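You operate a simulated robot arm through the tools that you are given. There is no shell and no other tool.

The job below is to be done with a simulated robot arm. You get a single attempt, and the scene is never put back.

## Task
Leak-test bay 1, then bay 6; leave only the sound one on air.
Fine: white desk; each bay alone on air by its lever D or W, one press of TEST each; leave the other levers.

It is judged by the outcome, as a careful person would: the job done as asked, and still so three seconds after it is handed in. It fails if anything else is knocked over, pushed out of place, dropped, spilled or broken.

## Robot
A 6-joint arm with a fingered hand, fixed in place. Base frame: the origin is at the foot of the arm, x ahead of it, y to its left, z up; the work surface is at about z = 905. Lengths are in mm, angles in degrees, forces in N, time in s.
With the tool pointing down near the work surface it reaches from about 260 to 800 mm from the base axis. Its first joint turns from -166.0 to 166.0 degrees. Payload 4 kg.
The TCP is the grasp point between the finger pads, 26 mm short of the fingertips. In the tool frame z runs along the fingers and y along their closing line. The gripper opens to 132 mm. The gripper's body begins 73 mm behind the TCP. The gripper is a hand of 5 fingers: y runs from the thumb to the fingers, the wrist lies at [0, 0, -239] in the tool frame, and closing takes about 1.5 s.
Orientation is told as [roll, pitch, yaw] about the base's x, y, z axes, in that order, counted from this pose: with the fingers straight down and closing along the base's y, the tool's x points along the base's -x, its y along +y and its z along -z.

## Interface
- The arm moves only by the tool play_rows. Its arguments are lists of equal length, an entry for each row: "offset": the shift along the tool's x, y, z in mm, a list of three; "turn": the turn, a rotation vector about the tool's x, y, z in degrees, a list of three. In form: {"offset": [[tx, ty, tz], ...], "turn": [[rx, ry, rz], ...]}. A call has 1 to 20 rows; each row is the pose to reach, as a shift and turn from the pose commanded when the call began, along the tool's axes at that moment. "hand" is the finger opening in mm, from 0 to 132, set as the call begins (left out, the last holds). Rows are played at 5 a second. More than 50 mm and 8.6 degrees between two rows, or a gripper value outside its range, and nothing of the call is played. A pose out of reach is approached as far as the arm can. The call stops where the force on the tool passes 50 N (or 10 N more than at its start, if that is more) or the arm is blocked; 0.2 s more then pass. Each finger travels about 45 mm/s and halts on what it meets, pressing with about 31 N; the grip force reading is that of the motor and also rises with nothing between the fingers. The clock runs only during rows and for 0.2 s after the last one: add rows that repeat a pose to give the fingers time. It gives the time, the measured TCP pose, the force on the tool (base axes), the opening and the grip force at its end, in the units of the frame above (readings bear some noise), with the torque about the TCP (base axes, N m) and any sound that the robot's microphone picked up, and new pictures: "pictures" is both (left out), scene, wrist or none.
- Cameras (640 x 400 px; columns grow to the right, rows downward): "scene" is fixed at [399.3, -498.7, 1703.2]; the picture's right is [-0.25, 0.97, 0.00], its down [0.95, 0.25, -0.18] and it looks along [-0.17, -0.04, -0.98] (base axes); focal length 214 px, centre (320, 200). "wrist" rides on the gripper at [84, 2, -97] in the tool frame; the picture's right is [-0.02, 1.00, 0.00], its down [-0.75, -0.02, -0.66] and it looks along [-0.66, -0.01, 0.75] (tool axes); focal length 270 px, centre (320, 200). There is no depth. A picture from a camera that has moved, and an enlarged one, comes with that camera's place and axes in the base frame and with its lens.
- finger_targets(finger1, finger2, finger3, finger4, thumb_bend): sets how far each is bent, from 0 (flat) to 100 (curled in); at 30 the hand is open as for a grip, at 70 the pads meet at the TCP. One left out holds its place. A second passes; each finger stops where it meets its share of the squeeze, and holds until it gets a number again. A gripper value or a shape takes the hand back. It gives what a move gives, with no picture; readings hold the bend of each and the force on the fingers (four entries, about 0 where the hand has none), thumb and palm.
- preshape(shape): the hand has 5 fingers and takes this shape, open, in about a second: jaw (thumb against the fingers, like two jaws); tri (thumb and two fingers); tip (a fingertip pinch); poke (one finger out to press); point (the index stretched); flat (the hand flat); cup (the hand cupped); fist (a fist). The gripper value then closes the fingers along that shape, each until it touches; the sizes above hold for jaw. It gives what a move gives, with no picture.
- enlarge(camera, box): a new picture of the part [left, top, right, bottom] of that camera's present view, enlarged. The clock stands still meanwhile.
- sign_off(): hands the job in; it is judged then, once.

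Places have to be worked out from the pictures, the camera data and where the tool is seen. Open the gripper and draw the arm clear of the work before you hand the job in, unless the task says otherwise.

The tools are called after "Request:" by a JSON object that holds its "api" and its "payload". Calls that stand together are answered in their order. play_rows: Moves the arm, as the interface text tells. Its arguments: {"type":"object","properties":{"offset":{"type":"array","items":{"type":"array","items":{"type":"number"}}},"turn":{"type":"array","items":{"type":"array","items":{"type":"number"}}},"hand":{"type":"number"},"pictures":{"type":"string","enum":["both","scene","wrist","none"]}},"required":["offset","turn"]} The other tools are called the same way: preshape (shape) gives the hand a shape; finger_targets (finger1, finger2, finger3, finger4, thumb_bend) moves the fingers one by one; enlarge (camera, box) takes an enlarged picture of a part of a camera's view; sign_off () hands the job in.

At the start:

```text
time_s: 0.0
tool_pos: [194.1, -420.3, 1254.6]
ee_rot: [0.0, 0.0, 0.1]
ft_force: [0.4, 0.8, 0.8]
torque: [0.01, 0.01, -0.03]
width: 131.6
grip_force: 0.1
shape: jaw
bend: [30.0, 30.0, 30.0, 30.0, 30.0]
finger forces: [0.1, 0.1, 0.1, 0.1, 0.0, 0.0]
```

scene: 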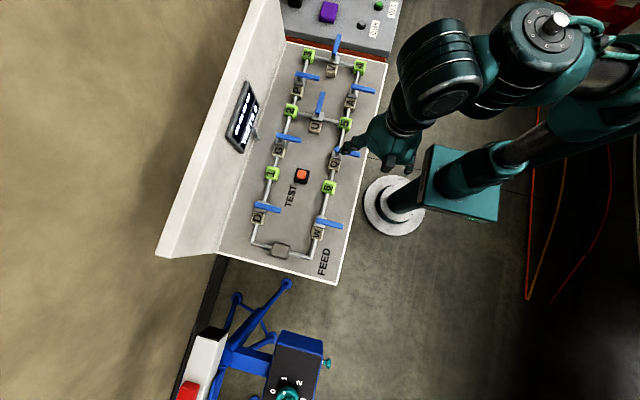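
wrist: 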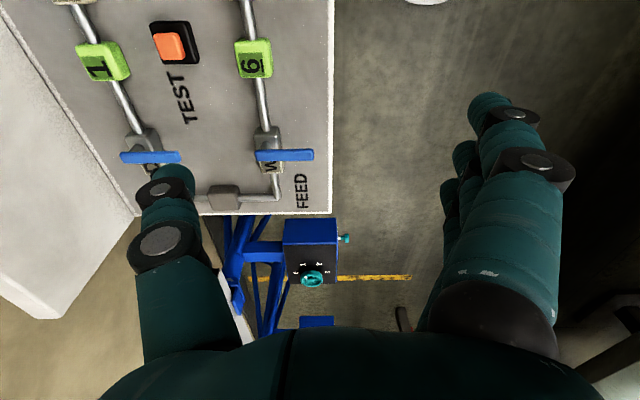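

I'll look closely at the panel first to read the labels and lever states.

Request:
{"api": "enlarge", "payload": {"camera": "scene", "box": [220, 30, 400, 150]}}

Request:
{"api": "enlarge", "payload": {"camera": "scene", "box": [220, 140, 400, 290]}}

Request:
{"api": "enlarge", "payload": {"camera": "scene", "box": [215, 70, 275, 170]}}

Request:
{"api": "enlarge", "payload": {"camera": "wrist", "box": [0, 0, 340, 220]}}

```text
3.33 times, centred on (310, 90) of scene
camera zoom: at [399.3, -498.7, 1703.2], right [-0.25, 0.97, 0.0], down [0.95, 0.25, -0.18], along [-0.17, -0.04, -0.98], focal length 715 px, centre (353, 567)
```

zoom: 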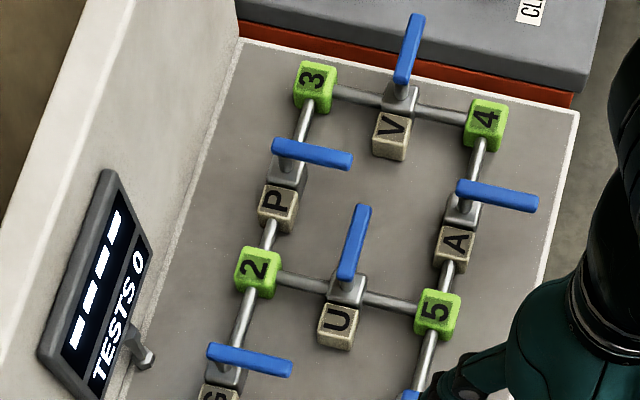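

```text
2.67 times, centred on (310, 215) of scene
camera zoom: at [399.3, -498.7, 1703.2], right [-0.25, 0.97, 0.0], down [0.95, 0.25, -0.18], along [-0.17, -0.04, -0.98], focal length 572 px, centre (347, 160)
```

zoom: 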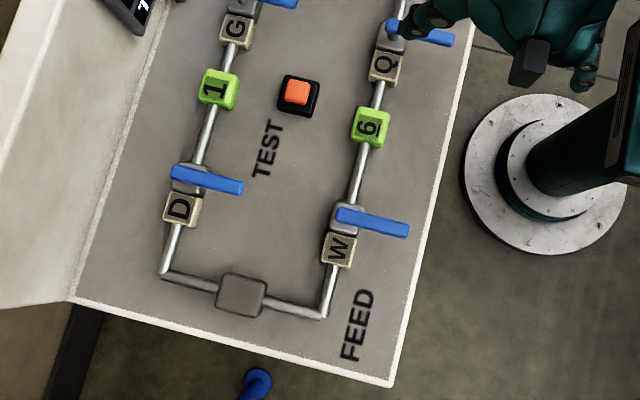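

```text
4.00 times, centred on (245, 120) of scene
camera zoom: at [399.3, -498.7, 1703.2], right [-0.25, 0.97, 0.0], down [0.95, 0.25, -0.18], along [-0.17, -0.04, -0.98], focal length 858 px, centre (620, 520)
```

zoom: 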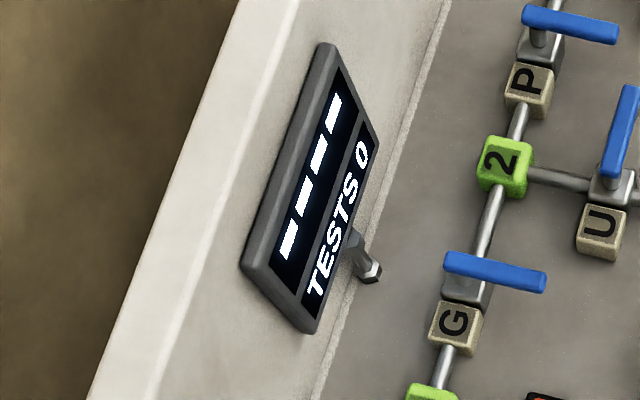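

```text
1.82 times, centred on (170, 110) of wrist
camera zoom: at [110.1, -418.5, 1352.7], right [0.02, 1.0, 0.0], down [0.75, -0.02, 0.66], along [0.66, -0.01, -0.75], focal length 491 px, centre (593, 364)
```

zoom: 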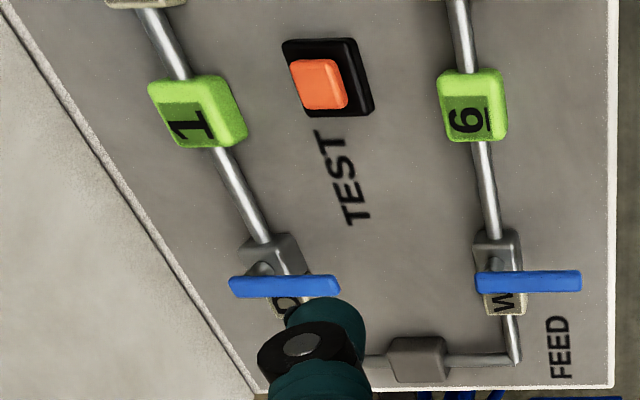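

All seven levers appear to sit across their pipes (closed), and the display shows "---- / TESTS 0". I place TEST near (190,-623,930), the W handle along x≈343 from y≈-525 to -430, and the D handle along x≈343 from y≈-745 to -650, both at z≈970. I'll put the hand in the poke shape.

Request:
{"api": "preshape", "payload": {"shape": "poke"}}

Request:
{"api": "play_rows", "payload": {"offset": [[0, 0, 0]], "turn": [[0, 0, 0]]}}

```text
time_s: 0.9
tool_pos: [193.2, -419.6, 1254.9]
ee_rot: [0.0, 0.1, 0.0]
ft_force: [-0.2, -0.3, 0.0]
torque: [0.01, -0.01, -0.02]
width: 0.0
grip_force: 0.1
shape: poke
bend: [100.0, 100.0, 100.0, 100.0, 47.0]
finger forces: [0.1, 0.0, 0.0, 0.0, 0.0, 0.0]
```

```text
time_s: 1.3
tool_pos: [194.8, -420.4, 1254.5]
ee_rot: [0.0, 0.0, 0.0]
ft_force: [0.6, -0.6, -0.3]
torque: [-0.01, 0.01, 0.01]
width: 0.1
grip_force: 0.1
shape: poke
bend: [100.0, 100.0, 100.0, 100.0, 47.0]
finger forces: [0.1, 0.0, 0.0, 0.0, 0.1, 0.0]
camera wrist: at [110.1, -418.5, 1352.7], right [0.02, 1.0, 0.0], down [0.75, -0.02, 0.66], along [0.66, -0.01, -0.75], focal length 270 px, centre (320, 200)
```

scene: 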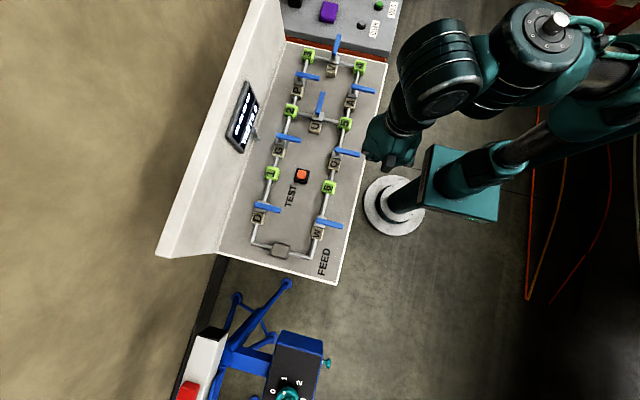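
wrist: 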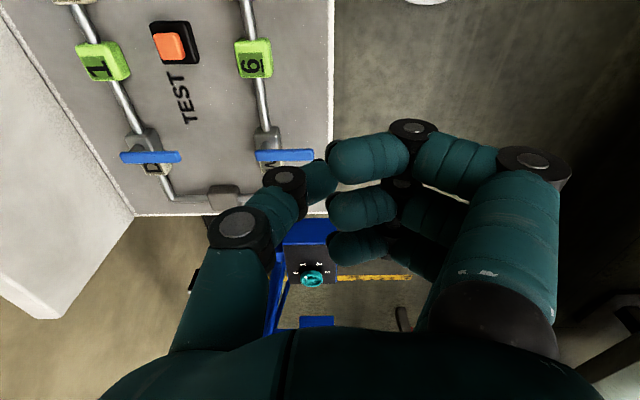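

In "poke" all the fingers read as curled, so I'll try "point" to see whether it gives a straight index.

Request:
{"api": "preshape", "payload": {"shape": "point"}}

Request:
{"api": "play_rows", "payload": {"offset": [[0, 0, 0], [0, 0, 0]], "turn": [[0, 0, 0], [0, 0, 0]]}}

Request:
{"api": "enlarge", "payload": {"camera": "scene", "box": [320, 90, 460, 200]}}

```text
time_s: 2.2
tool_pos: [194.1, -419.7, 1254.8]
ee_rot: [0.0, 0.0, 0.1]
ft_force: [0.8, 0.0, -0.4]
torque: [-0.01, -0.03, -0.02]
width: 126.2
grip_force: 0.1
shape: point
bend: [28.0, 100.0, 100.0, 100.0, 55.0]
finger forces: [0.1, 0.0, 0.1, 0.1, 0.0, 0.0]
```

```text
time_s: 2.8
tool_pos: [193.8, -420.5, 1254.6]
ee_rot: [-0.1, 0.1, 0.0]
ft_force: [-0.2, -0.5, 0.1]
torque: [0.0, 0.01, -0.04]
width: 126.1
grip_force: 0.1
shape: point
bend: [28.0, 100.0, 100.0, 100.0, 55.0]
finger forces: [0.0, 0.0, 0.1, 0.1, 0.1, 0.1]
camera wrist: at [110.1, -418.5, 1352.7], right [0.02, 1.0, 0.0], down [0.75, -0.02, 0.66], along [0.66, -0.01, -0.75], focal length 270 px, centre (320, 200)
```

scene: 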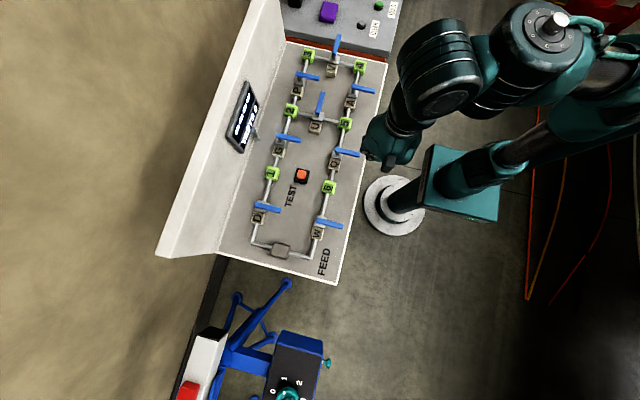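
wrist: 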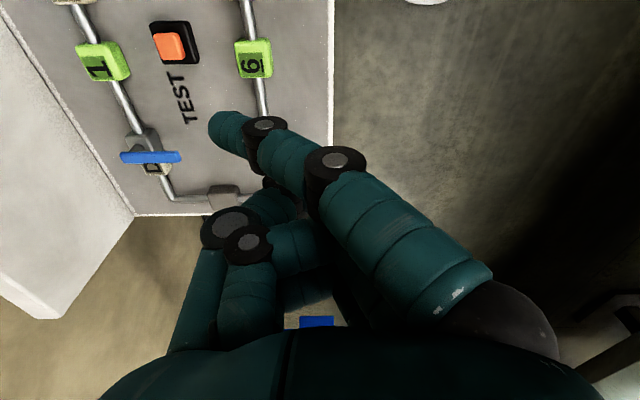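

```text
3.64 times, centred on (390, 145) of scene
camera zoom: at [399.3, -498.7, 1703.2], right [-0.25, 0.97, 0.0], down [0.95, 0.25, -0.18], along [-0.17, -0.04, -0.98], focal length 780 px, centre (66, 400)
```

zoom: 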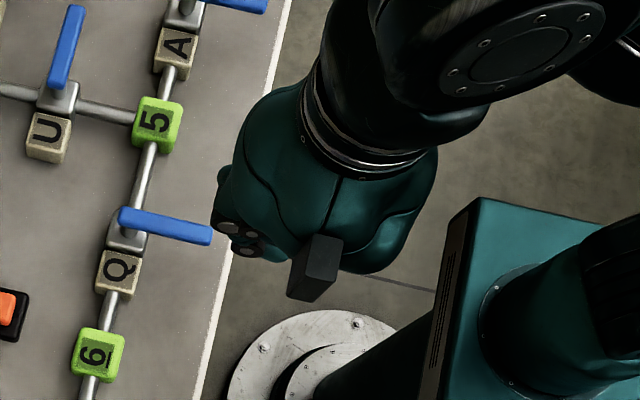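

In "point" the index is stretched but slanted. I'll set the index to different bends and check where its tip goes.

Request:
{"api": "finger_targets", "payload": {"finger1": 0, "thumb_bend": 100}}

Request:
{"api": "play_rows", "payload": {"offset": [[0, 0, 0]], "turn": [[0, 0, 0]], "pictures": "wrist"}}

```text
time_s: 3.8
tool_pos: [194.8, -420.3, 1255.6]
ee_rot: [0.0, -0.1, 0.0]
ft_force: [0.0, -0.2, 0.1]
torque: [-0.02, 0.02, -0.01]
width: 81.2
grip_force: 0.2
shape: fingers
bend: [0.0, 100.0, 100.0, 100.0, 100.0]
finger forces: [0.0, 0.1, 0.0, 0.0, 0.1, 0.0]
```

```text
time_s: 4.2
tool_pos: [193.0, -421.3, 1255.7]
ee_rot: [-0.1, 0.0, 0.1]
ft_force: [-0.8, -0.8, 0.8]
torque: [0.02, 0.0, 0.01]
width: 81.2
grip_force: 0.0
shape: fingers
bend: [0.0, 100.0, 100.0, 100.0, 100.0]
finger forces: [0.0, 0.0, 0.1, 0.1, 0.0, 0.0]
camera wrist: at [110.1, -418.5, 1352.7], right [0.02, 1.0, 0.0], down [0.75, -0.02, 0.66], along [0.66, -0.01, -0.75], focal length 270 px, centre (320, 200)
```

wrist: 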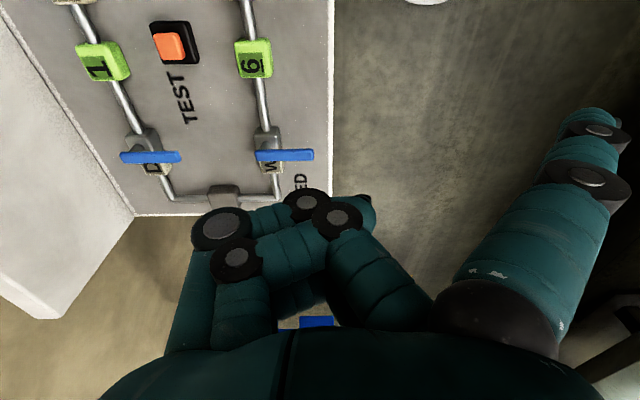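

The index can be steered, but its side is awkward near the wall. The thumb (tool -y side) keeps the hand body away from the wall without any yaw, so I'll curl all four fingers, put the thumb out, and look.

Request:
{"api": "finger_targets", "payload": {"finger1": 100, "finger2": 100, "finger3": 100, "finger4": 100, "thumb_bend": 30}}

Request:
{"api": "play_rows", "payload": {"offset": [[0, 0, 0]], "turn": [[0, 0, 0]], "pictures": "wrist"}}

```text
time_s: 5.2
tool_pos: [192.0, -420.2, 1255.6]
ee_rot: [0.0, 0.1, 0.0]
ft_force: [1.0, 0.1, 0.1]
torque: [0.0, -0.01, 0.03]
width: 64.6
grip_force: 0.2
shape: fingers
bend: [100.0, 100.0, 100.0, 100.0, 30.0]
finger forces: [0.0, 0.0, 0.1, 0.1, 0.0, 0.0]
```

```text
time_s: 5.6
tool_pos: [194.4, -419.8, 1255.8]
ee_rot: [0.1, 0.0, 0.0]
ft_force: [0.4, 1.0, -0.9]
torque: [0.02, -0.01, -0.02]
width: 64.8
grip_force: 0.1
shape: fingers
bend: [100.0, 100.0, 100.0, 100.0, 30.0]
finger forces: [0.0, 0.1, 0.0, 0.1, 0.0, 0.1]
camera wrist: at [110.1, -418.5, 1352.7], right [0.02, 1.0, 0.0], down [0.75, -0.02, 0.66], along [0.66, -0.01, -0.75], focal length 270 px, centre (320, 200)
```

wrist: 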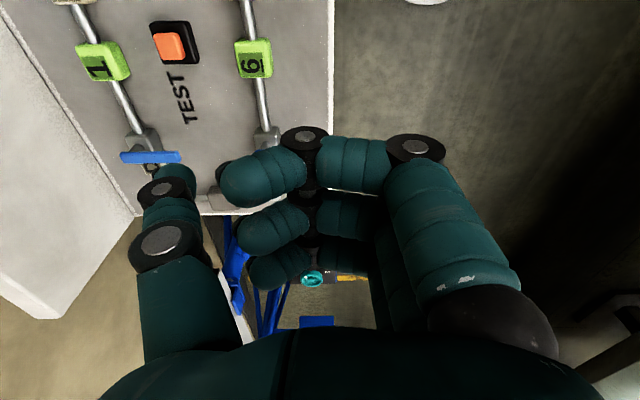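

Thumb out, fingers curled: I put the thumb tip at about tool [-4,-75,26], with the knuckles some 30 mm higher. I'll move closer over the panel to look at levers D and W and refine their heights.

Request:
{"api": "play_rows", "payload": {"offset": [[15, -45, 15], [30, -90, 30], [44, -135, 45], [44, -140, 85], [44, -140, 125]], "turn": [[0, 0, 0], [0, 0, 0], [0, 0, 0], [0, 0, 0], [0, 0, 0]]}}

Request:
{"api": "enlarge", "payload": {"camera": "wrist", "box": [0, 60, 320, 260]}}

Request:
{"api": "enlarge", "payload": {"camera": "wrist", "box": [300, 60, 620, 260]}}

```text
time_s: 6.8
tool_pos: [149.8, -560.1, 1130.2]
ee_rot: [-0.1, -0.1, 0.0]
ft_force: [0.3, -0.3, 0.4]
torque: [-0.01, 0.0, -0.01]
width: 64.5
grip_force: 0.0
shape: fingers
bend: [100.0, 100.0, 100.0, 100.0, 30.0]
finger forces: [0.0, 0.0, 0.0, 0.0, 0.1, 0.0]
camera wrist: at [65.9, -558.1, 1228.6], right [0.02, 1.0, 0.0], down [0.75, -0.01, 0.66], along [0.66, -0.01, -0.75], focal length 270 px, centre (320, 200)
```

scene: 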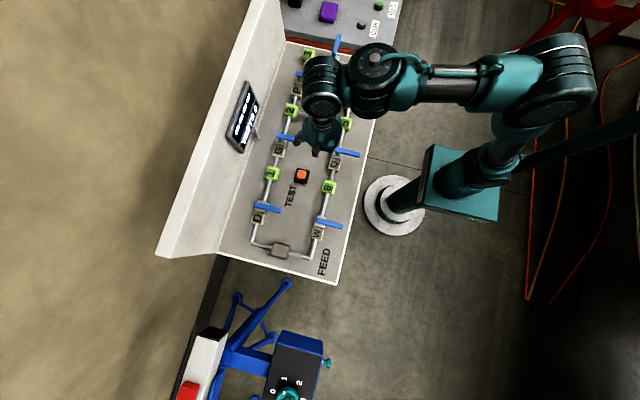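
wrist: 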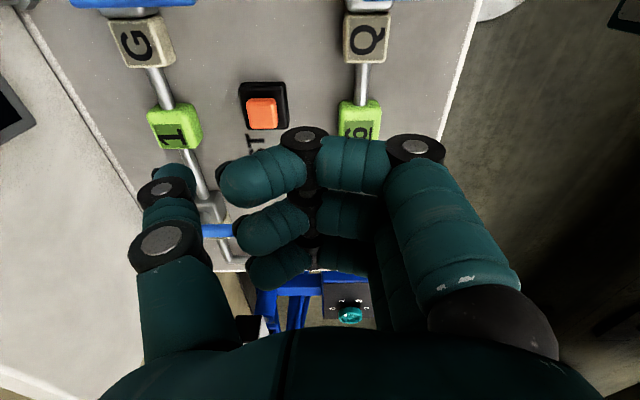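

```text
2.00 times, centred on (160, 160) of wrist
camera zoom: at [65.9, -558.1, 1228.6], right [0.02, 1.0, 0.0], down [0.75, -0.01, 0.66], along [0.66, -0.01, -0.75], focal length 541 px, centre (640, 280)
```

zoom: 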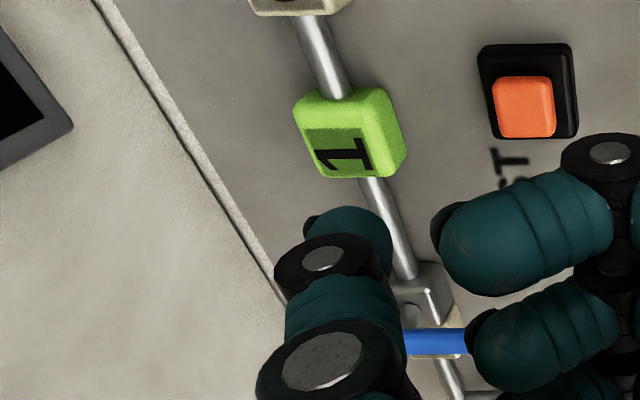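

```text
2.00 times, centred on (460, 160) of wrist
camera zoom: at [65.9, -558.1, 1228.6], right [0.02, 1.0, 0.0], down [0.75, -0.01, 0.66], along [0.66, -0.01, -0.75], focal length 541 px, centre (40, 280)
```

zoom: 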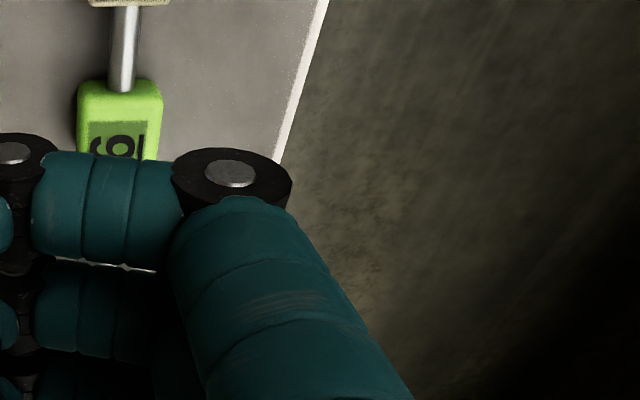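

I'll take strong enlargements of levers D and W from the scene camera, which has an unobstructed view.

Request:
{"api": "enlarge", "payload": {"camera": "scene", "box": [244, 185, 292, 215]}}

Request:
{"api": "enlarge", "payload": {"camera": "scene", "box": [304, 205, 352, 235]}}

Request:
{"api": "enlarge", "payload": {"camera": "scene", "box": [278, 160, 326, 190]}}

```text
13.33 times, centred on (268, 200) of scene
camera zoom: at [399.3, -498.7, 1703.2], right [-0.25, 0.97, 0.0], down [0.95, 0.25, -0.18], along [-0.17, -0.04, -0.98], focal length 2860 px, centre (1013, 200)
```

zoom: 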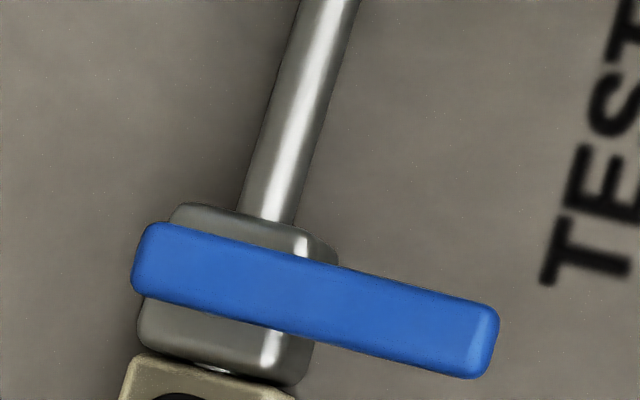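

```text
13.33 times, centred on (328, 220) of scene
camera zoom: at [399.3, -498.7, 1703.2], right [-0.25, 0.97, 0.0], down [0.95, 0.25, -0.18], along [-0.17, -0.04, -0.98], focal length 2860 px, centre (213, -67)
```

zoom: 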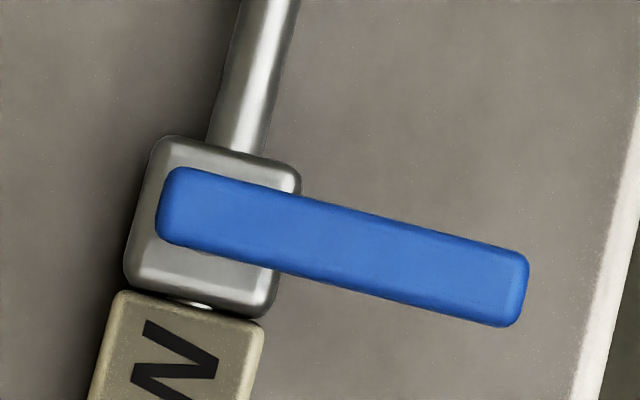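

```text
13.33 times, centred on (302, 175) of scene
camera zoom: at [399.3, -498.7, 1703.2], right [-0.25, 0.97, 0.0], down [0.95, 0.25, -0.18], along [-0.17, -0.04, -0.98], focal length 2860 px, centre (560, 533)
```

zoom: 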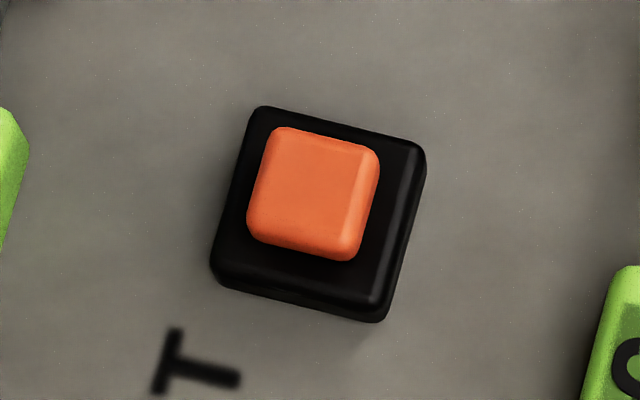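

Measured: the D handle runs from pivot (344,-733) to its tip (341,-649), and the W handle from pivot (344,-510) to (341,-427), at z≈970. I'll move to the +x side of the D handle, still well above it, and check the thumb's position.

Request:
{"api": "play_rows", "payload": {"offset": [[-40, -5, 12], [-80, -10, 24], [-120, -15, 36], [-160, -20, 48], [-200, -25, 60], [-240, -30, 70]], "turn": [[0, 0, 0], [0, 0, 0], [0, 0, 0], [0, 0, 0], [0, 0, 0], [0, 0, 0]]}}

Request:
{"api": "enlarge", "payload": {"camera": "scene", "box": [230, 170, 350, 260]}}

Request:
{"api": "enlarge", "payload": {"camera": "wrist", "box": [60, 60, 300, 210]}}

```text
time_s: 8.2
tool_pos: [390.9, -589.9, 1059.2]
ee_rot: [-0.2, 0.0, -0.1]
ft_force: [0.7, -0.9, 1.2]
torque: [0.01, -0.01, -0.02]
width: 64.6
grip_force: 0.1
shape: fingers
bend: [100.0, 100.0, 100.0, 100.0, 30.0]
finger forces: [0.0, 0.1, 0.0, 0.0, 0.0, 0.0]
camera wrist: at [307.7, -588.3, 1157.6], right [0.02, 1.0, 0.0], down [0.75, -0.02, 0.66], along [0.66, -0.02, -0.75], focal length 270 px, centre (320, 200)
```

scene: 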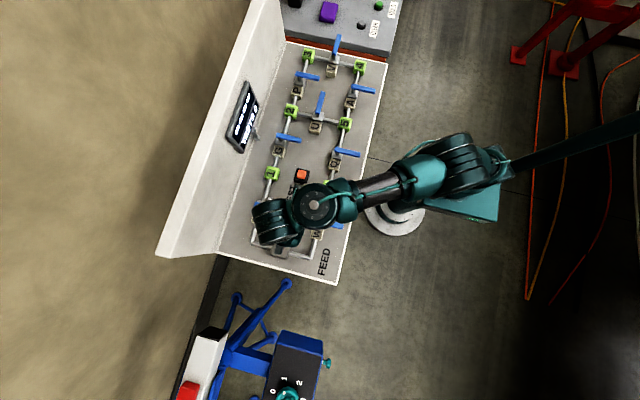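
wrist: 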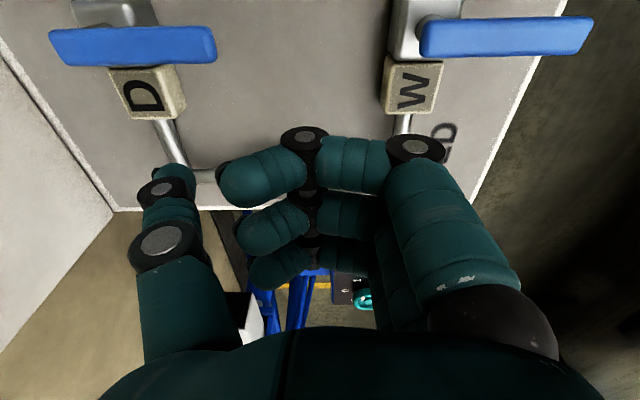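

```text
4.44 times, centred on (290, 215) of scene
camera zoom: at [399.3, -498.7, 1703.2], right [-0.25, 0.97, 0.0], down [0.95, 0.25, -0.18], along [-0.17, -0.04, -0.98], focal length 953 px, centre (453, 133)
```

zoom: 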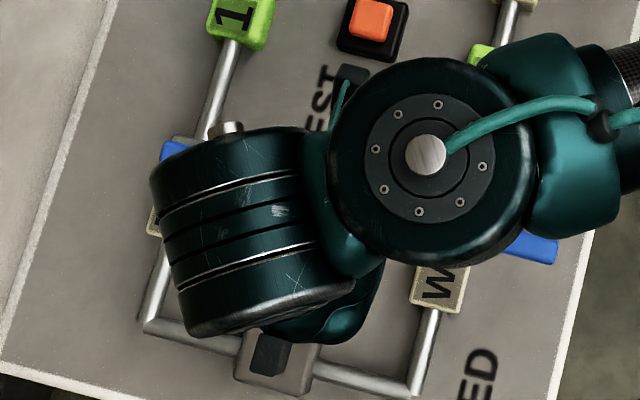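

```text
2.67 times, centred on (180, 135) of wrist
camera zoom: at [307.7, -588.3, 1157.6], right [0.02, 1.0, 0.0], down [0.75, -0.02, 0.66], along [0.66, -0.02, -0.75], focal length 721 px, centre (693, 373)
```

zoom: 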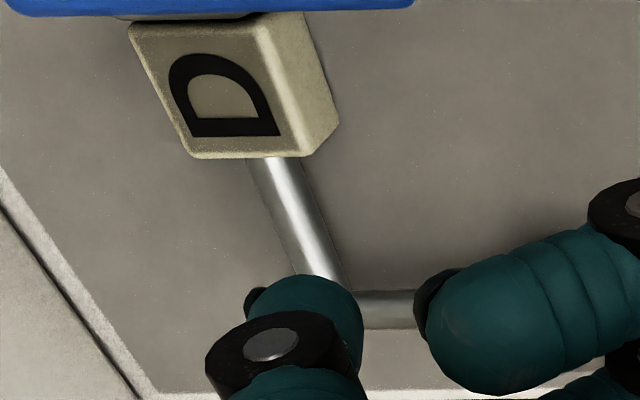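

The D handle tip agrees at about (343,-651,973), and the thumb tip is now near (395,-670,1033), clear on its +x side. I'll lower so the thumb tip reaches z≈956 and close most of the gap.

Request:
{"api": "play_rows", "payload": {"offset": [[0, 0, 40], [0, 0, 77], [8, 0, 77], [16, 0, 77]], "turn": [[0, 0, 0], [0, 0, 0], [0, 0, 0], [0, 0, 0]], "pictures": "wrist"}}

```text
time_s: 9.2
tool_pos: [375.1, -591.4, 982.4]
ee_rot: [-0.1, 0.0, 0.1]
ft_force: [-0.1, -0.7, 0.3]
torque: [0.03, 0.05, 0.0]
width: 64.7
grip_force: 0.1
shape: fingers
bend: [100.0, 100.0, 100.0, 100.0, 30.0]
finger forces: [0.0, 0.0, 0.1, 0.1, 0.0, 0.0]
camera wrist: at [291.5, -589.5, 1080.7], right [0.02, 1.0, 0.0], down [0.75, -0.01, 0.66], along [0.66, -0.01, -0.75], focal length 270 px, centre (320, 200)
```

wrist: 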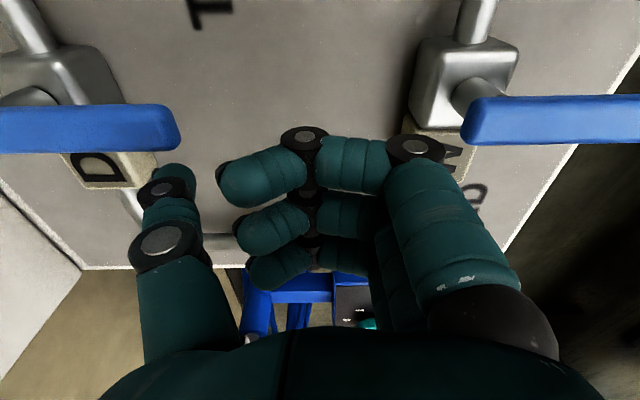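

The thumb is beside the D handle's end, about 15 mm from contact. I'll shift it 10 mm further along the handle and then nudge toward -x in small steps to feel whether the lever turns that way.

Request:
{"api": "play_rows", "payload": {"offset": [[4, -10, 0], [12, -10, 0], [17, -10, 0], [22, -10, 0], [26, -10, 0]], "turn": [[0, 0, 0], [0, 0, 0], [0, 0, 0], [0, 0, 0], [0, 0, 0]], "pictures": "wrist"}}

```text
time_s: 10.4
tool_pos: [347.0, -600.6, 982.8]
ee_rot: [0.0, -0.1, 0.1]
ft_force: [0.1, -0.3, 0.0]
torque: [0.08, 0.0, 0.01]
width: 64.7
grip_force: 0.1
shape: fingers
bend: [100.0, 100.0, 100.0, 100.0, 30.0]
finger forces: [0.0, 0.0, 0.0, 0.1, 0.5, 0.0]
camera wrist: at [263.1, -599.1, 1081.1], right [0.02, 1.0, 0.0], down [0.75, -0.02, 0.66], along [0.66, -0.01, -0.75], focal length 270 px, centre (320, 200)
```

wrist: 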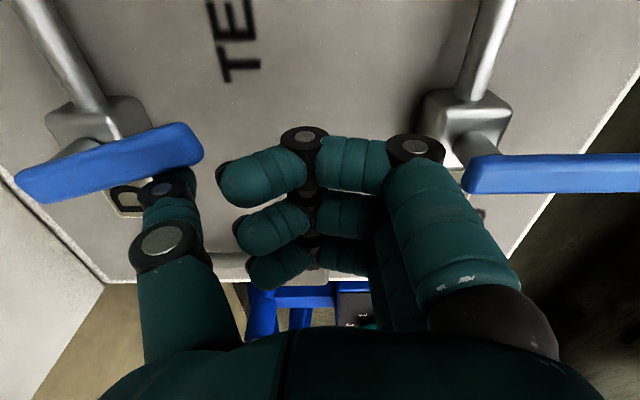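

The lever yields freely toward -x, with under 1 N, and has turned about 14°. I'll follow its arc on to roughly 80°.

Request:
{"api": "play_rows", "payload": {"offset": [[13, 4, 0], [21, 2, 0], [28, 0, 0], [35, -3, 0], [41, -7, 0], [47, -12, 0], [52, -17, 0], [58, -26, 0]], "turn": [[0, 0, 0], [0, 0, 0], [0, 0, 0], [0, 0, 0], [0, 0, 0], [0, 0, 0], [0, 0, 0], [0, 0, 0]]}}

```text
time_s: 12.2
tool_pos: [290.2, -625.7, 980.9]
ee_rot: [0.0, 0.1, 0.0]
ft_force: [-0.2, -0.2, -0.1]
torque: [0.0, -0.03, -0.06]
width: 64.8
grip_force: 0.3
shape: fingers
bend: [100.0, 100.0, 100.0, 100.0, 30.0]
finger forces: [0.0, 0.0, 0.0, 0.1, 0.3, 0.0]
camera wrist: at [205.5, -624.8, 1079.7], right [0.02, 1.0, 0.0], down [0.75, -0.02, 0.66], along [0.66, -0.01, -0.75], focal length 270 px, centre (320, 200)
```

scene: 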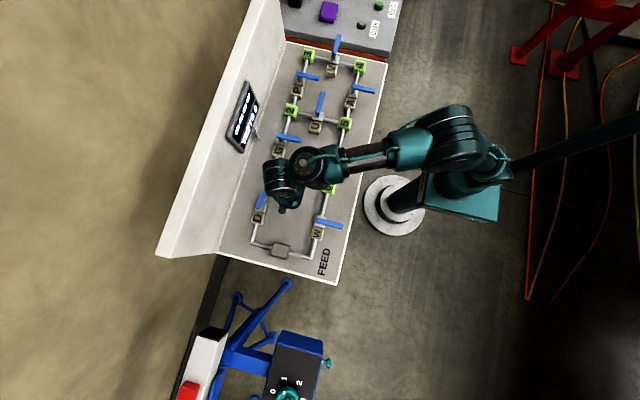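
wrist: 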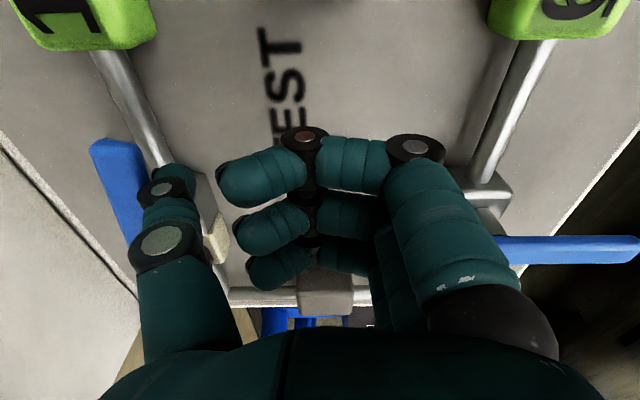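

The handle has swung to about 80° and is nearly along the pipe. I'll nudge further toward -y in small steps until it aligns or meets a stop.

Request:
{"api": "play_rows", "payload": {"offset": [[2, -4, 0], [4, -7, 0], [4, -10, 0], [4, -12, 0]], "turn": [[0, 0, 0], [0, 0, 0], [0, 0, 0], [0, 0, 0]]}}

Request:
{"api": "enlarge", "payload": {"camera": "scene", "box": [234, 170, 314, 220]}}

```text
time_s: 13.2
tool_pos: [286.3, -637.2, 982.8]
ee_rot: [0.1, 0.1, 0.0]
ft_force: [-0.5, -0.3, -0.2]
torque: [-0.02, 0.01, 0.01]
width: 64.5
grip_force: 0.0
shape: fingers
bend: [100.0, 100.0, 100.0, 100.0, 30.0]
finger forces: [0.0, 0.1, 0.0, 0.1, 0.0, 0.0]
camera wrist: at [202.2, -636.0, 1080.3], right [0.02, 1.0, 0.0], down [0.75, -0.02, 0.66], along [0.66, -0.01, -0.75], focal length 270 px, centre (320, 200)
```

scene: 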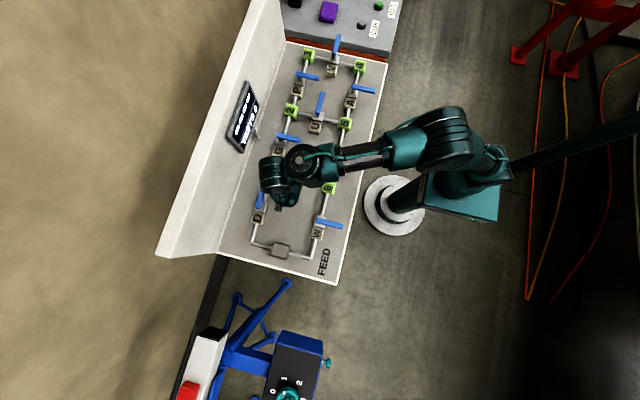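
wrist: 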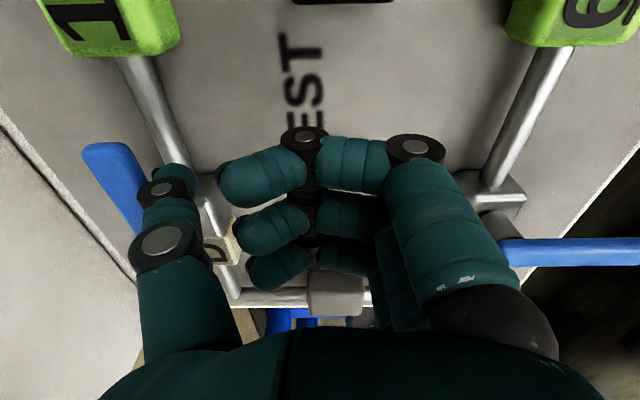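

```text
8.00 times, centred on (274, 195) of scene
camera zoom: at [399.3, -498.7, 1703.2], right [-0.25, 0.97, 0.0], down [0.95, 0.25, -0.18], along [-0.17, -0.04, -0.98], focal length 1716 px, centre (688, 240)
```

zoom: 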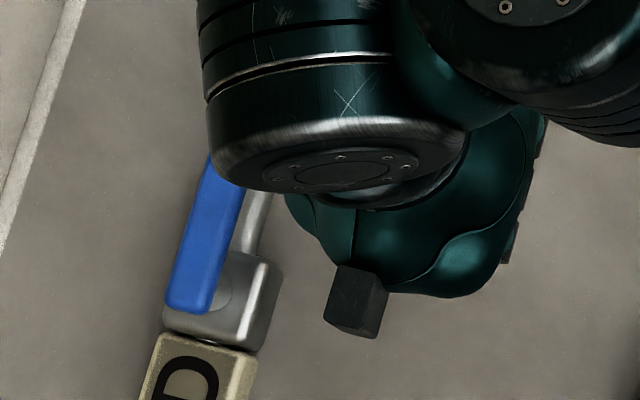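

The D handle now looks parallel to its pipe with no load on the thumb. I'll back off toward +y, rise, and move aside to look clearly.

Request:
{"api": "play_rows", "payload": {"offset": [[0, 20, 0], [0, 30, -40], [0, 50, -75], [40, 90, -90], [80, 130, -100]], "turn": [[0, 0, 0], [0, 0, 0], [0, 0, 0], [0, 0, 0], [0, 0, 0]]}}

Request:
{"api": "enlarge", "payload": {"camera": "scene", "box": [234, 170, 314, 220]}}

Request:
{"api": "enlarge", "payload": {"camera": "scene", "box": [215, 70, 275, 170]}}

```text
refused: row 4 steps farther than a row can; nothing moved
```

```text
8.00 times, centred on (274, 195) of scene
camera zoom: at [399.3, -498.7, 1703.2], right [-0.25, 0.97, 0.0], down [0.95, 0.25, -0.18], along [-0.17, -0.04, -0.98], focal length 1716 px, centre (688, 240)
```

zoom: 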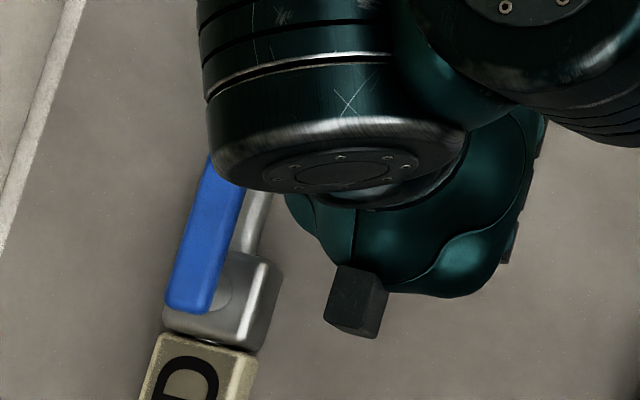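

```text
4.00 times, centred on (245, 120) of scene
camera zoom: at [399.3, -498.7, 1703.2], right [-0.25, 0.97, 0.0], down [0.95, 0.25, -0.18], along [-0.17, -0.04, -0.98], focal length 858 px, centre (620, 520)
```

zoom: 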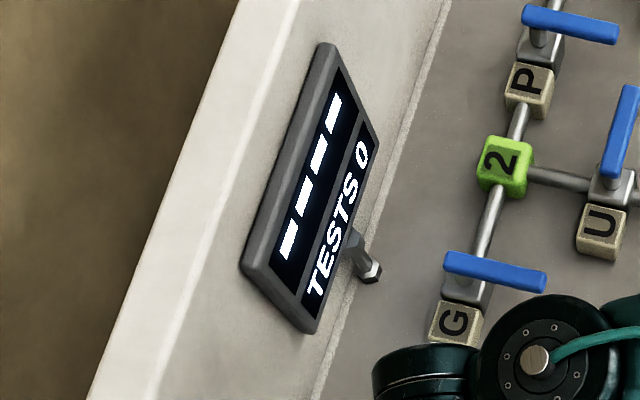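

That call was refused because one row's step was too long. I'll repeat the retreat with shorter steps.

Request:
{"api": "play_rows", "payload": {"offset": [[0, 20, 0], [0, 30, -35], [0, 50, -75], [20, 85, -90], [40, 120, -100], [40, 160, -100], [0, 190, -100]], "turn": [[0, 0, 0], [0, 0, 0], [0, 0, 0], [0, 0, 0], [0, 0, 0], [0, 0, 0], [0, 0, 0]]}}

Request:
{"api": "enlarge", "payload": {"camera": "scene", "box": [234, 170, 314, 220]}}

```text
time_s: 14.8
tool_pos: [285.6, -447.8, 1083.1]
ee_rot: [0.0, 0.0, -0.1]
ft_force: [0.7, 0.0, 0.8]
torque: [-0.03, 0.02, -0.03]
width: 64.4
grip_force: 0.1
shape: fingers
bend: [100.0, 100.0, 100.0, 100.0, 30.0]
finger forces: [0.0, 0.0, 0.1, 0.0, 0.0, 0.0]
camera wrist: at [201.3, -447.0, 1182.0], right [0.02, 1.0, 0.0], down [0.75, -0.02, 0.66], along [0.66, -0.01, -0.75], focal length 270 px, centre (320, 200)
```

scene: 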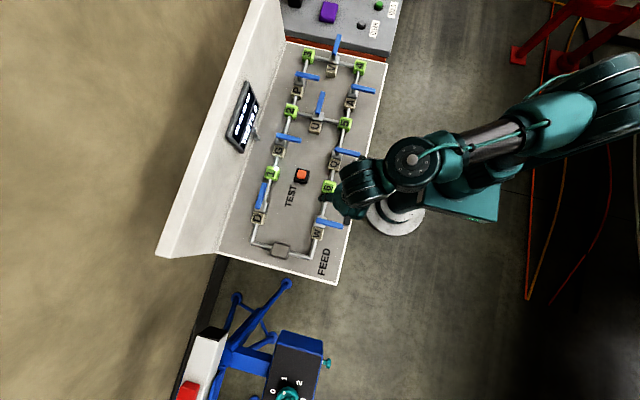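
wrist: 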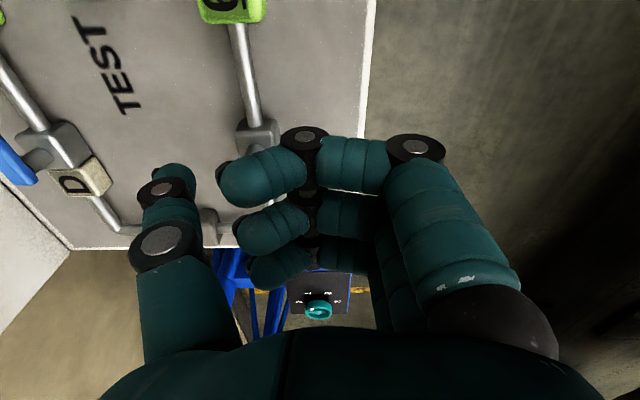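

```text
8.00 times, centred on (274, 195) of scene
camera zoom: at [399.3, -498.7, 1703.2], right [-0.25, 0.97, 0.0], down [0.95, 0.25, -0.18], along [-0.17, -0.04, -0.98], focal length 1716 px, centre (688, 240)
```

zoom: 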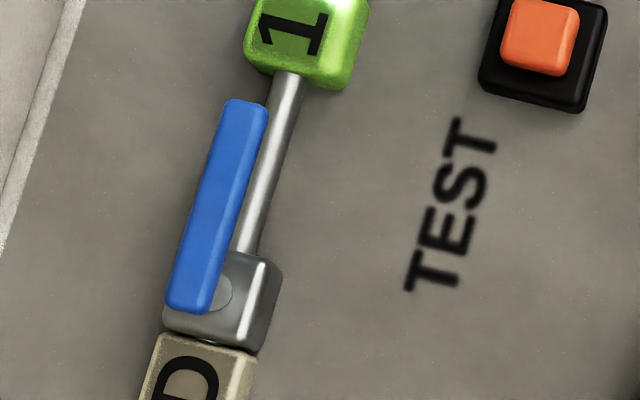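

D is now parallel to the pipe (open), so bay 1 alone is on air. Before pressing TEST I'll yaw the hand by -90° so the curled fingers sit over empty panel on the +x side rather than over bay 6's block, moving the thumb above the button at z≈1057.

Request:
{"api": "play_rows", "payload": {"offset": [[2, -14, 0], [4, -29, 0], [5, -43, 0], [7, -58, 0], [9, -72, 0], [11, -87, 0], [13, -101, 0], [14, -116, 0], [16, -130, 0], [18, -145, 0], [20, -159, 0], [22, -174, 0]], "turn": [[0, 0, 7.5], [0, 0, 15], [0, 0, 22.5], [0, 0, 30], [0, 0, 37.5], [0, 0, 45], [0, 0, 52.5], [0, 0, 60], [0, 0, 67.5], [0, 0, 75], [0, 0, 82.5], [0, 0, 90]]}}

```text
time_s: 17.4
tool_pos: [262.6, -623.0, 1084.0]
ee_rot: [0.0, 0.0, -90.1]
ft_force: [0.1, -0.6, -0.6]
torque: [0.01, 0.01, 0.0]
width: 64.7
grip_force: 0.1
shape: fingers
bend: [100.0, 100.0, 100.0, 100.0, 30.0]
finger forces: [0.0, 0.0, 0.0, 0.0, 0.0, 0.1]
camera wrist: at [265.7, -538.7, 1181.1], right [1.0, -0.02, 0.0], down [-0.02, -0.75, 0.66], along [-0.02, -0.66, -0.75], focal length 270 px, centre (320, 200)
```

scene: 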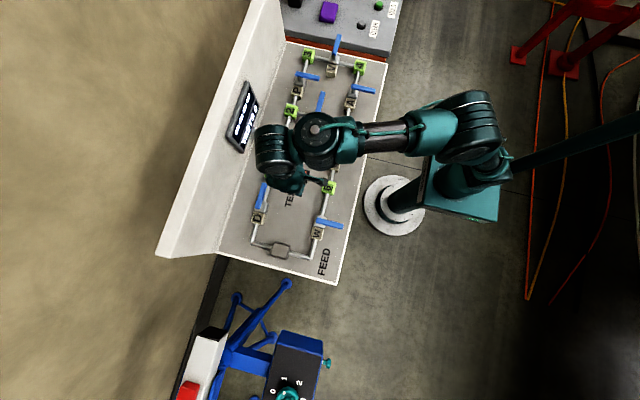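
wrist: 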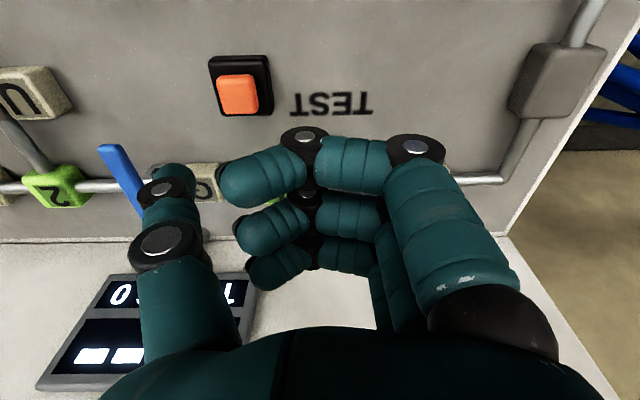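

The thumb tip projects to about (186,-623), over the button at (189,-626). I'll descend to about 15 mm above the button and check clearances.

Request:
{"api": "play_rows", "payload": {"offset": [[-2, 2, 40], [-2, 3, 80], [-2, 3, 112]], "turn": [[0, 0, 0], [0, 0, 0], [0, 0, 0]]}}

Request:
{"api": "enlarge", "payload": {"camera": "wrist", "box": [80, 80, 320, 230]}}

Request:
{"api": "enlarge", "payload": {"camera": "scene", "box": [230, 90, 390, 230]}}

```text
time_s: 18.2
tool_pos: [265.1, -624.0, 971.4]
ee_rot: [0.0, -0.1, -90.0]
ft_force: [0.8, -0.2, 0.0]
torque: [-0.01, -0.01, 0.01]
width: 64.7
grip_force: 0.1
shape: fingers
bend: [100.0, 100.0, 100.0, 100.0, 30.0]
finger forces: [0.0, 0.0, 0.1, 0.0, 0.0, 0.0]
camera wrist: at [268.4, -539.4, 1068.6], right [1.0, -0.02, 0.0], down [-0.02, -0.75, 0.66], along [-0.01, -0.66, -0.75], focal length 270 px, centre (320, 200)
```

scene: 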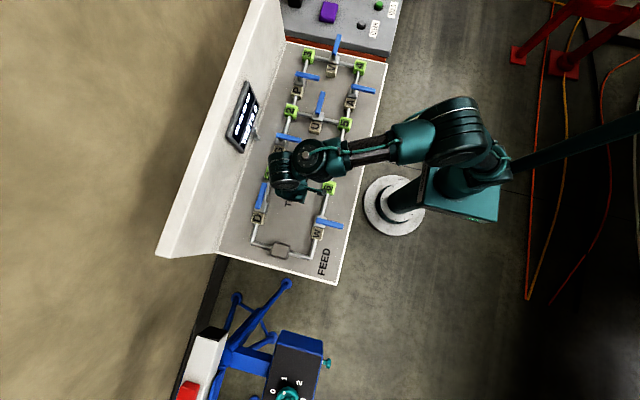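
wrist: 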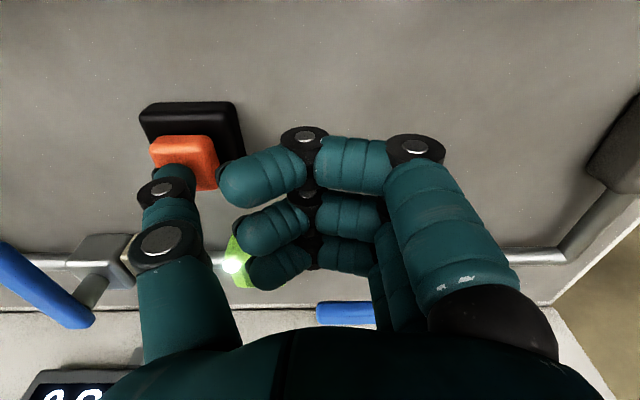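

```text
2.67 times, centred on (200, 155) of wrist
camera zoom: at [268.4, -539.4, 1068.6], right [1.0, -0.02, 0.0], down [-0.02, -0.75, 0.66], along [-0.01, -0.66, -0.75], focal length 721 px, centre (640, 320)
```

zoom: 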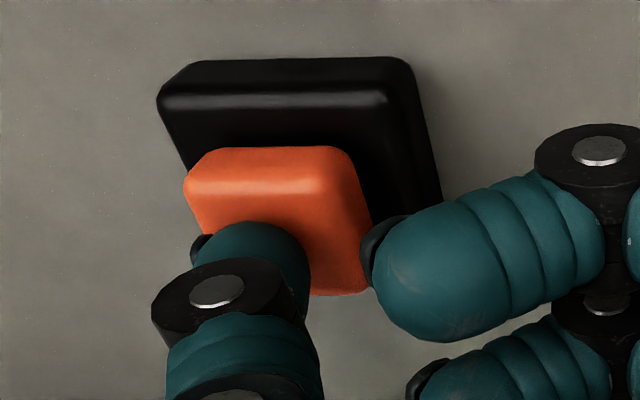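

```text
2.86 times, centred on (310, 160) of scene
camera zoom: at [399.3, -498.7, 1703.2], right [-0.25, 0.97, 0.0], down [0.95, 0.25, -0.18], along [-0.17, -0.04, -0.98], focal length 613 px, centre (349, 314)
```

zoom: 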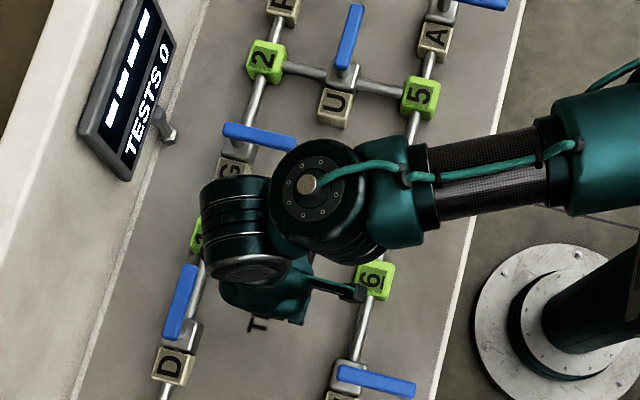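

The thumb is centred on the orange cap, and bay 1's block now glows (it's on air). I'll press slowly and watch the force and sound.

Request:
{"api": "play_rows", "payload": {"offset": [[0, 0, 8], [0, 0, 12], [0, 0, 15], [0, 0, 17]], "turn": [[0, 0, 0], [0, 0, 0], [0, 0, 0], [0, 0, 0]], "pictures": "wrist"}}

Request:
{"api": "enlarge", "payload": {"camera": "scene", "box": [215, 70, 275, 170]}}

```text
time_s: 19.2
tool_pos: [267.2, -623.1, 955.3]
ee_rot: [0.1, -0.2, -89.9]
ft_force: [10.8, 0.6, 29.1]
torque: [-0.01, 2.13, -0.04]
width: 65.9
grip_force: 14.5
shape: fingers
bend: [100.0, 100.0, 100.0, 100.0, 29.0]
finger forces: [0.0, 0.0, 0.0, 0.0, 29.6, 0.0]
heard: click
camera wrist: at [269.9, -539.3, 1053.0], right [1.0, -0.02, 0.0], down [-0.01, -0.75, 0.66], along [-0.01, -0.66, -0.75], focal length 270 px, centre (320, 200)
```

wrist: 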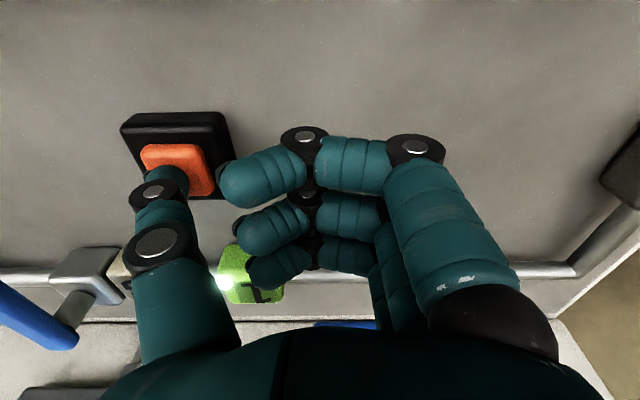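

```text
4.00 times, centred on (245, 120) of scene
camera zoom: at [399.3, -498.7, 1703.2], right [-0.25, 0.97, 0.0], down [0.95, 0.25, -0.18], along [-0.17, -0.04, -0.98], focal length 858 px, centre (620, 520)
```

zoom: 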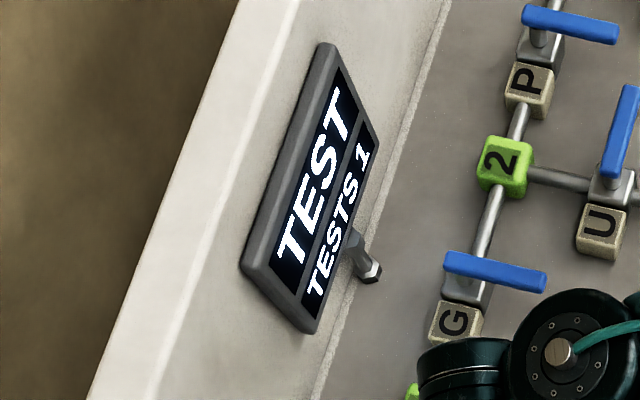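

A click was heard, and the display reads "TEST / TESTS 1": the press registered once. I'll lift off straight up and wait for the result.

Request:
{"api": "play_rows", "payload": {"offset": [[0, 0, -15], [0, 0, -40], [0, 0, -75], [0, 0, -75], [0, 0, -75], [0, 0, -75]], "turn": [[0, 0, 0], [0, 0, 0], [0, 0, 0], [0, 0, 0], [0, 0, 0], [0, 0, 0]], "pictures": "wrist"}}

Request:
{"api": "enlarge", "payload": {"camera": "scene", "box": [215, 70, 275, 170]}}

```text
time_s: 20.6
tool_pos: [267.0, -622.9, 1028.7]
ee_rot: [0.0, 0.0, -90.0]
ft_force: [0.5, 0.3, 0.0]
torque: [-0.01, -0.01, -0.04]
width: 65.0
grip_force: 0.0
shape: fingers
bend: [100.0, 100.0, 100.0, 100.0, 30.0]
finger forces: [0.0, 0.0, 0.0, 0.1, 0.0, 0.0]
camera wrist: at [269.9, -539.2, 1127.0], right [1.0, -0.02, 0.0], down [-0.01, -0.75, 0.66], along [-0.01, -0.66, -0.75], focal length 270 px, centre (320, 200)
```

wrist: 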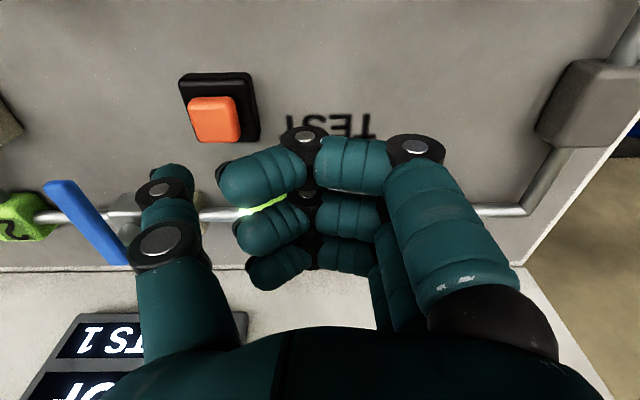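

```text
4.00 times, centred on (245, 120) of scene
camera zoom: at [399.3, -498.7, 1703.2], right [-0.25, 0.97, 0.0], down [0.95, 0.25, -0.18], along [-0.17, -0.04, -0.98], focal length 858 px, centre (620, 520)
```

zoom: 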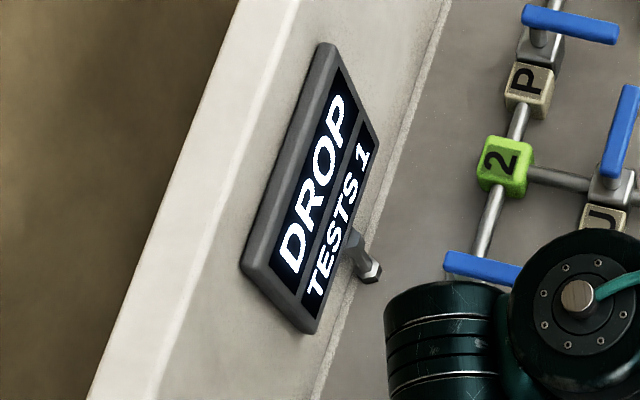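

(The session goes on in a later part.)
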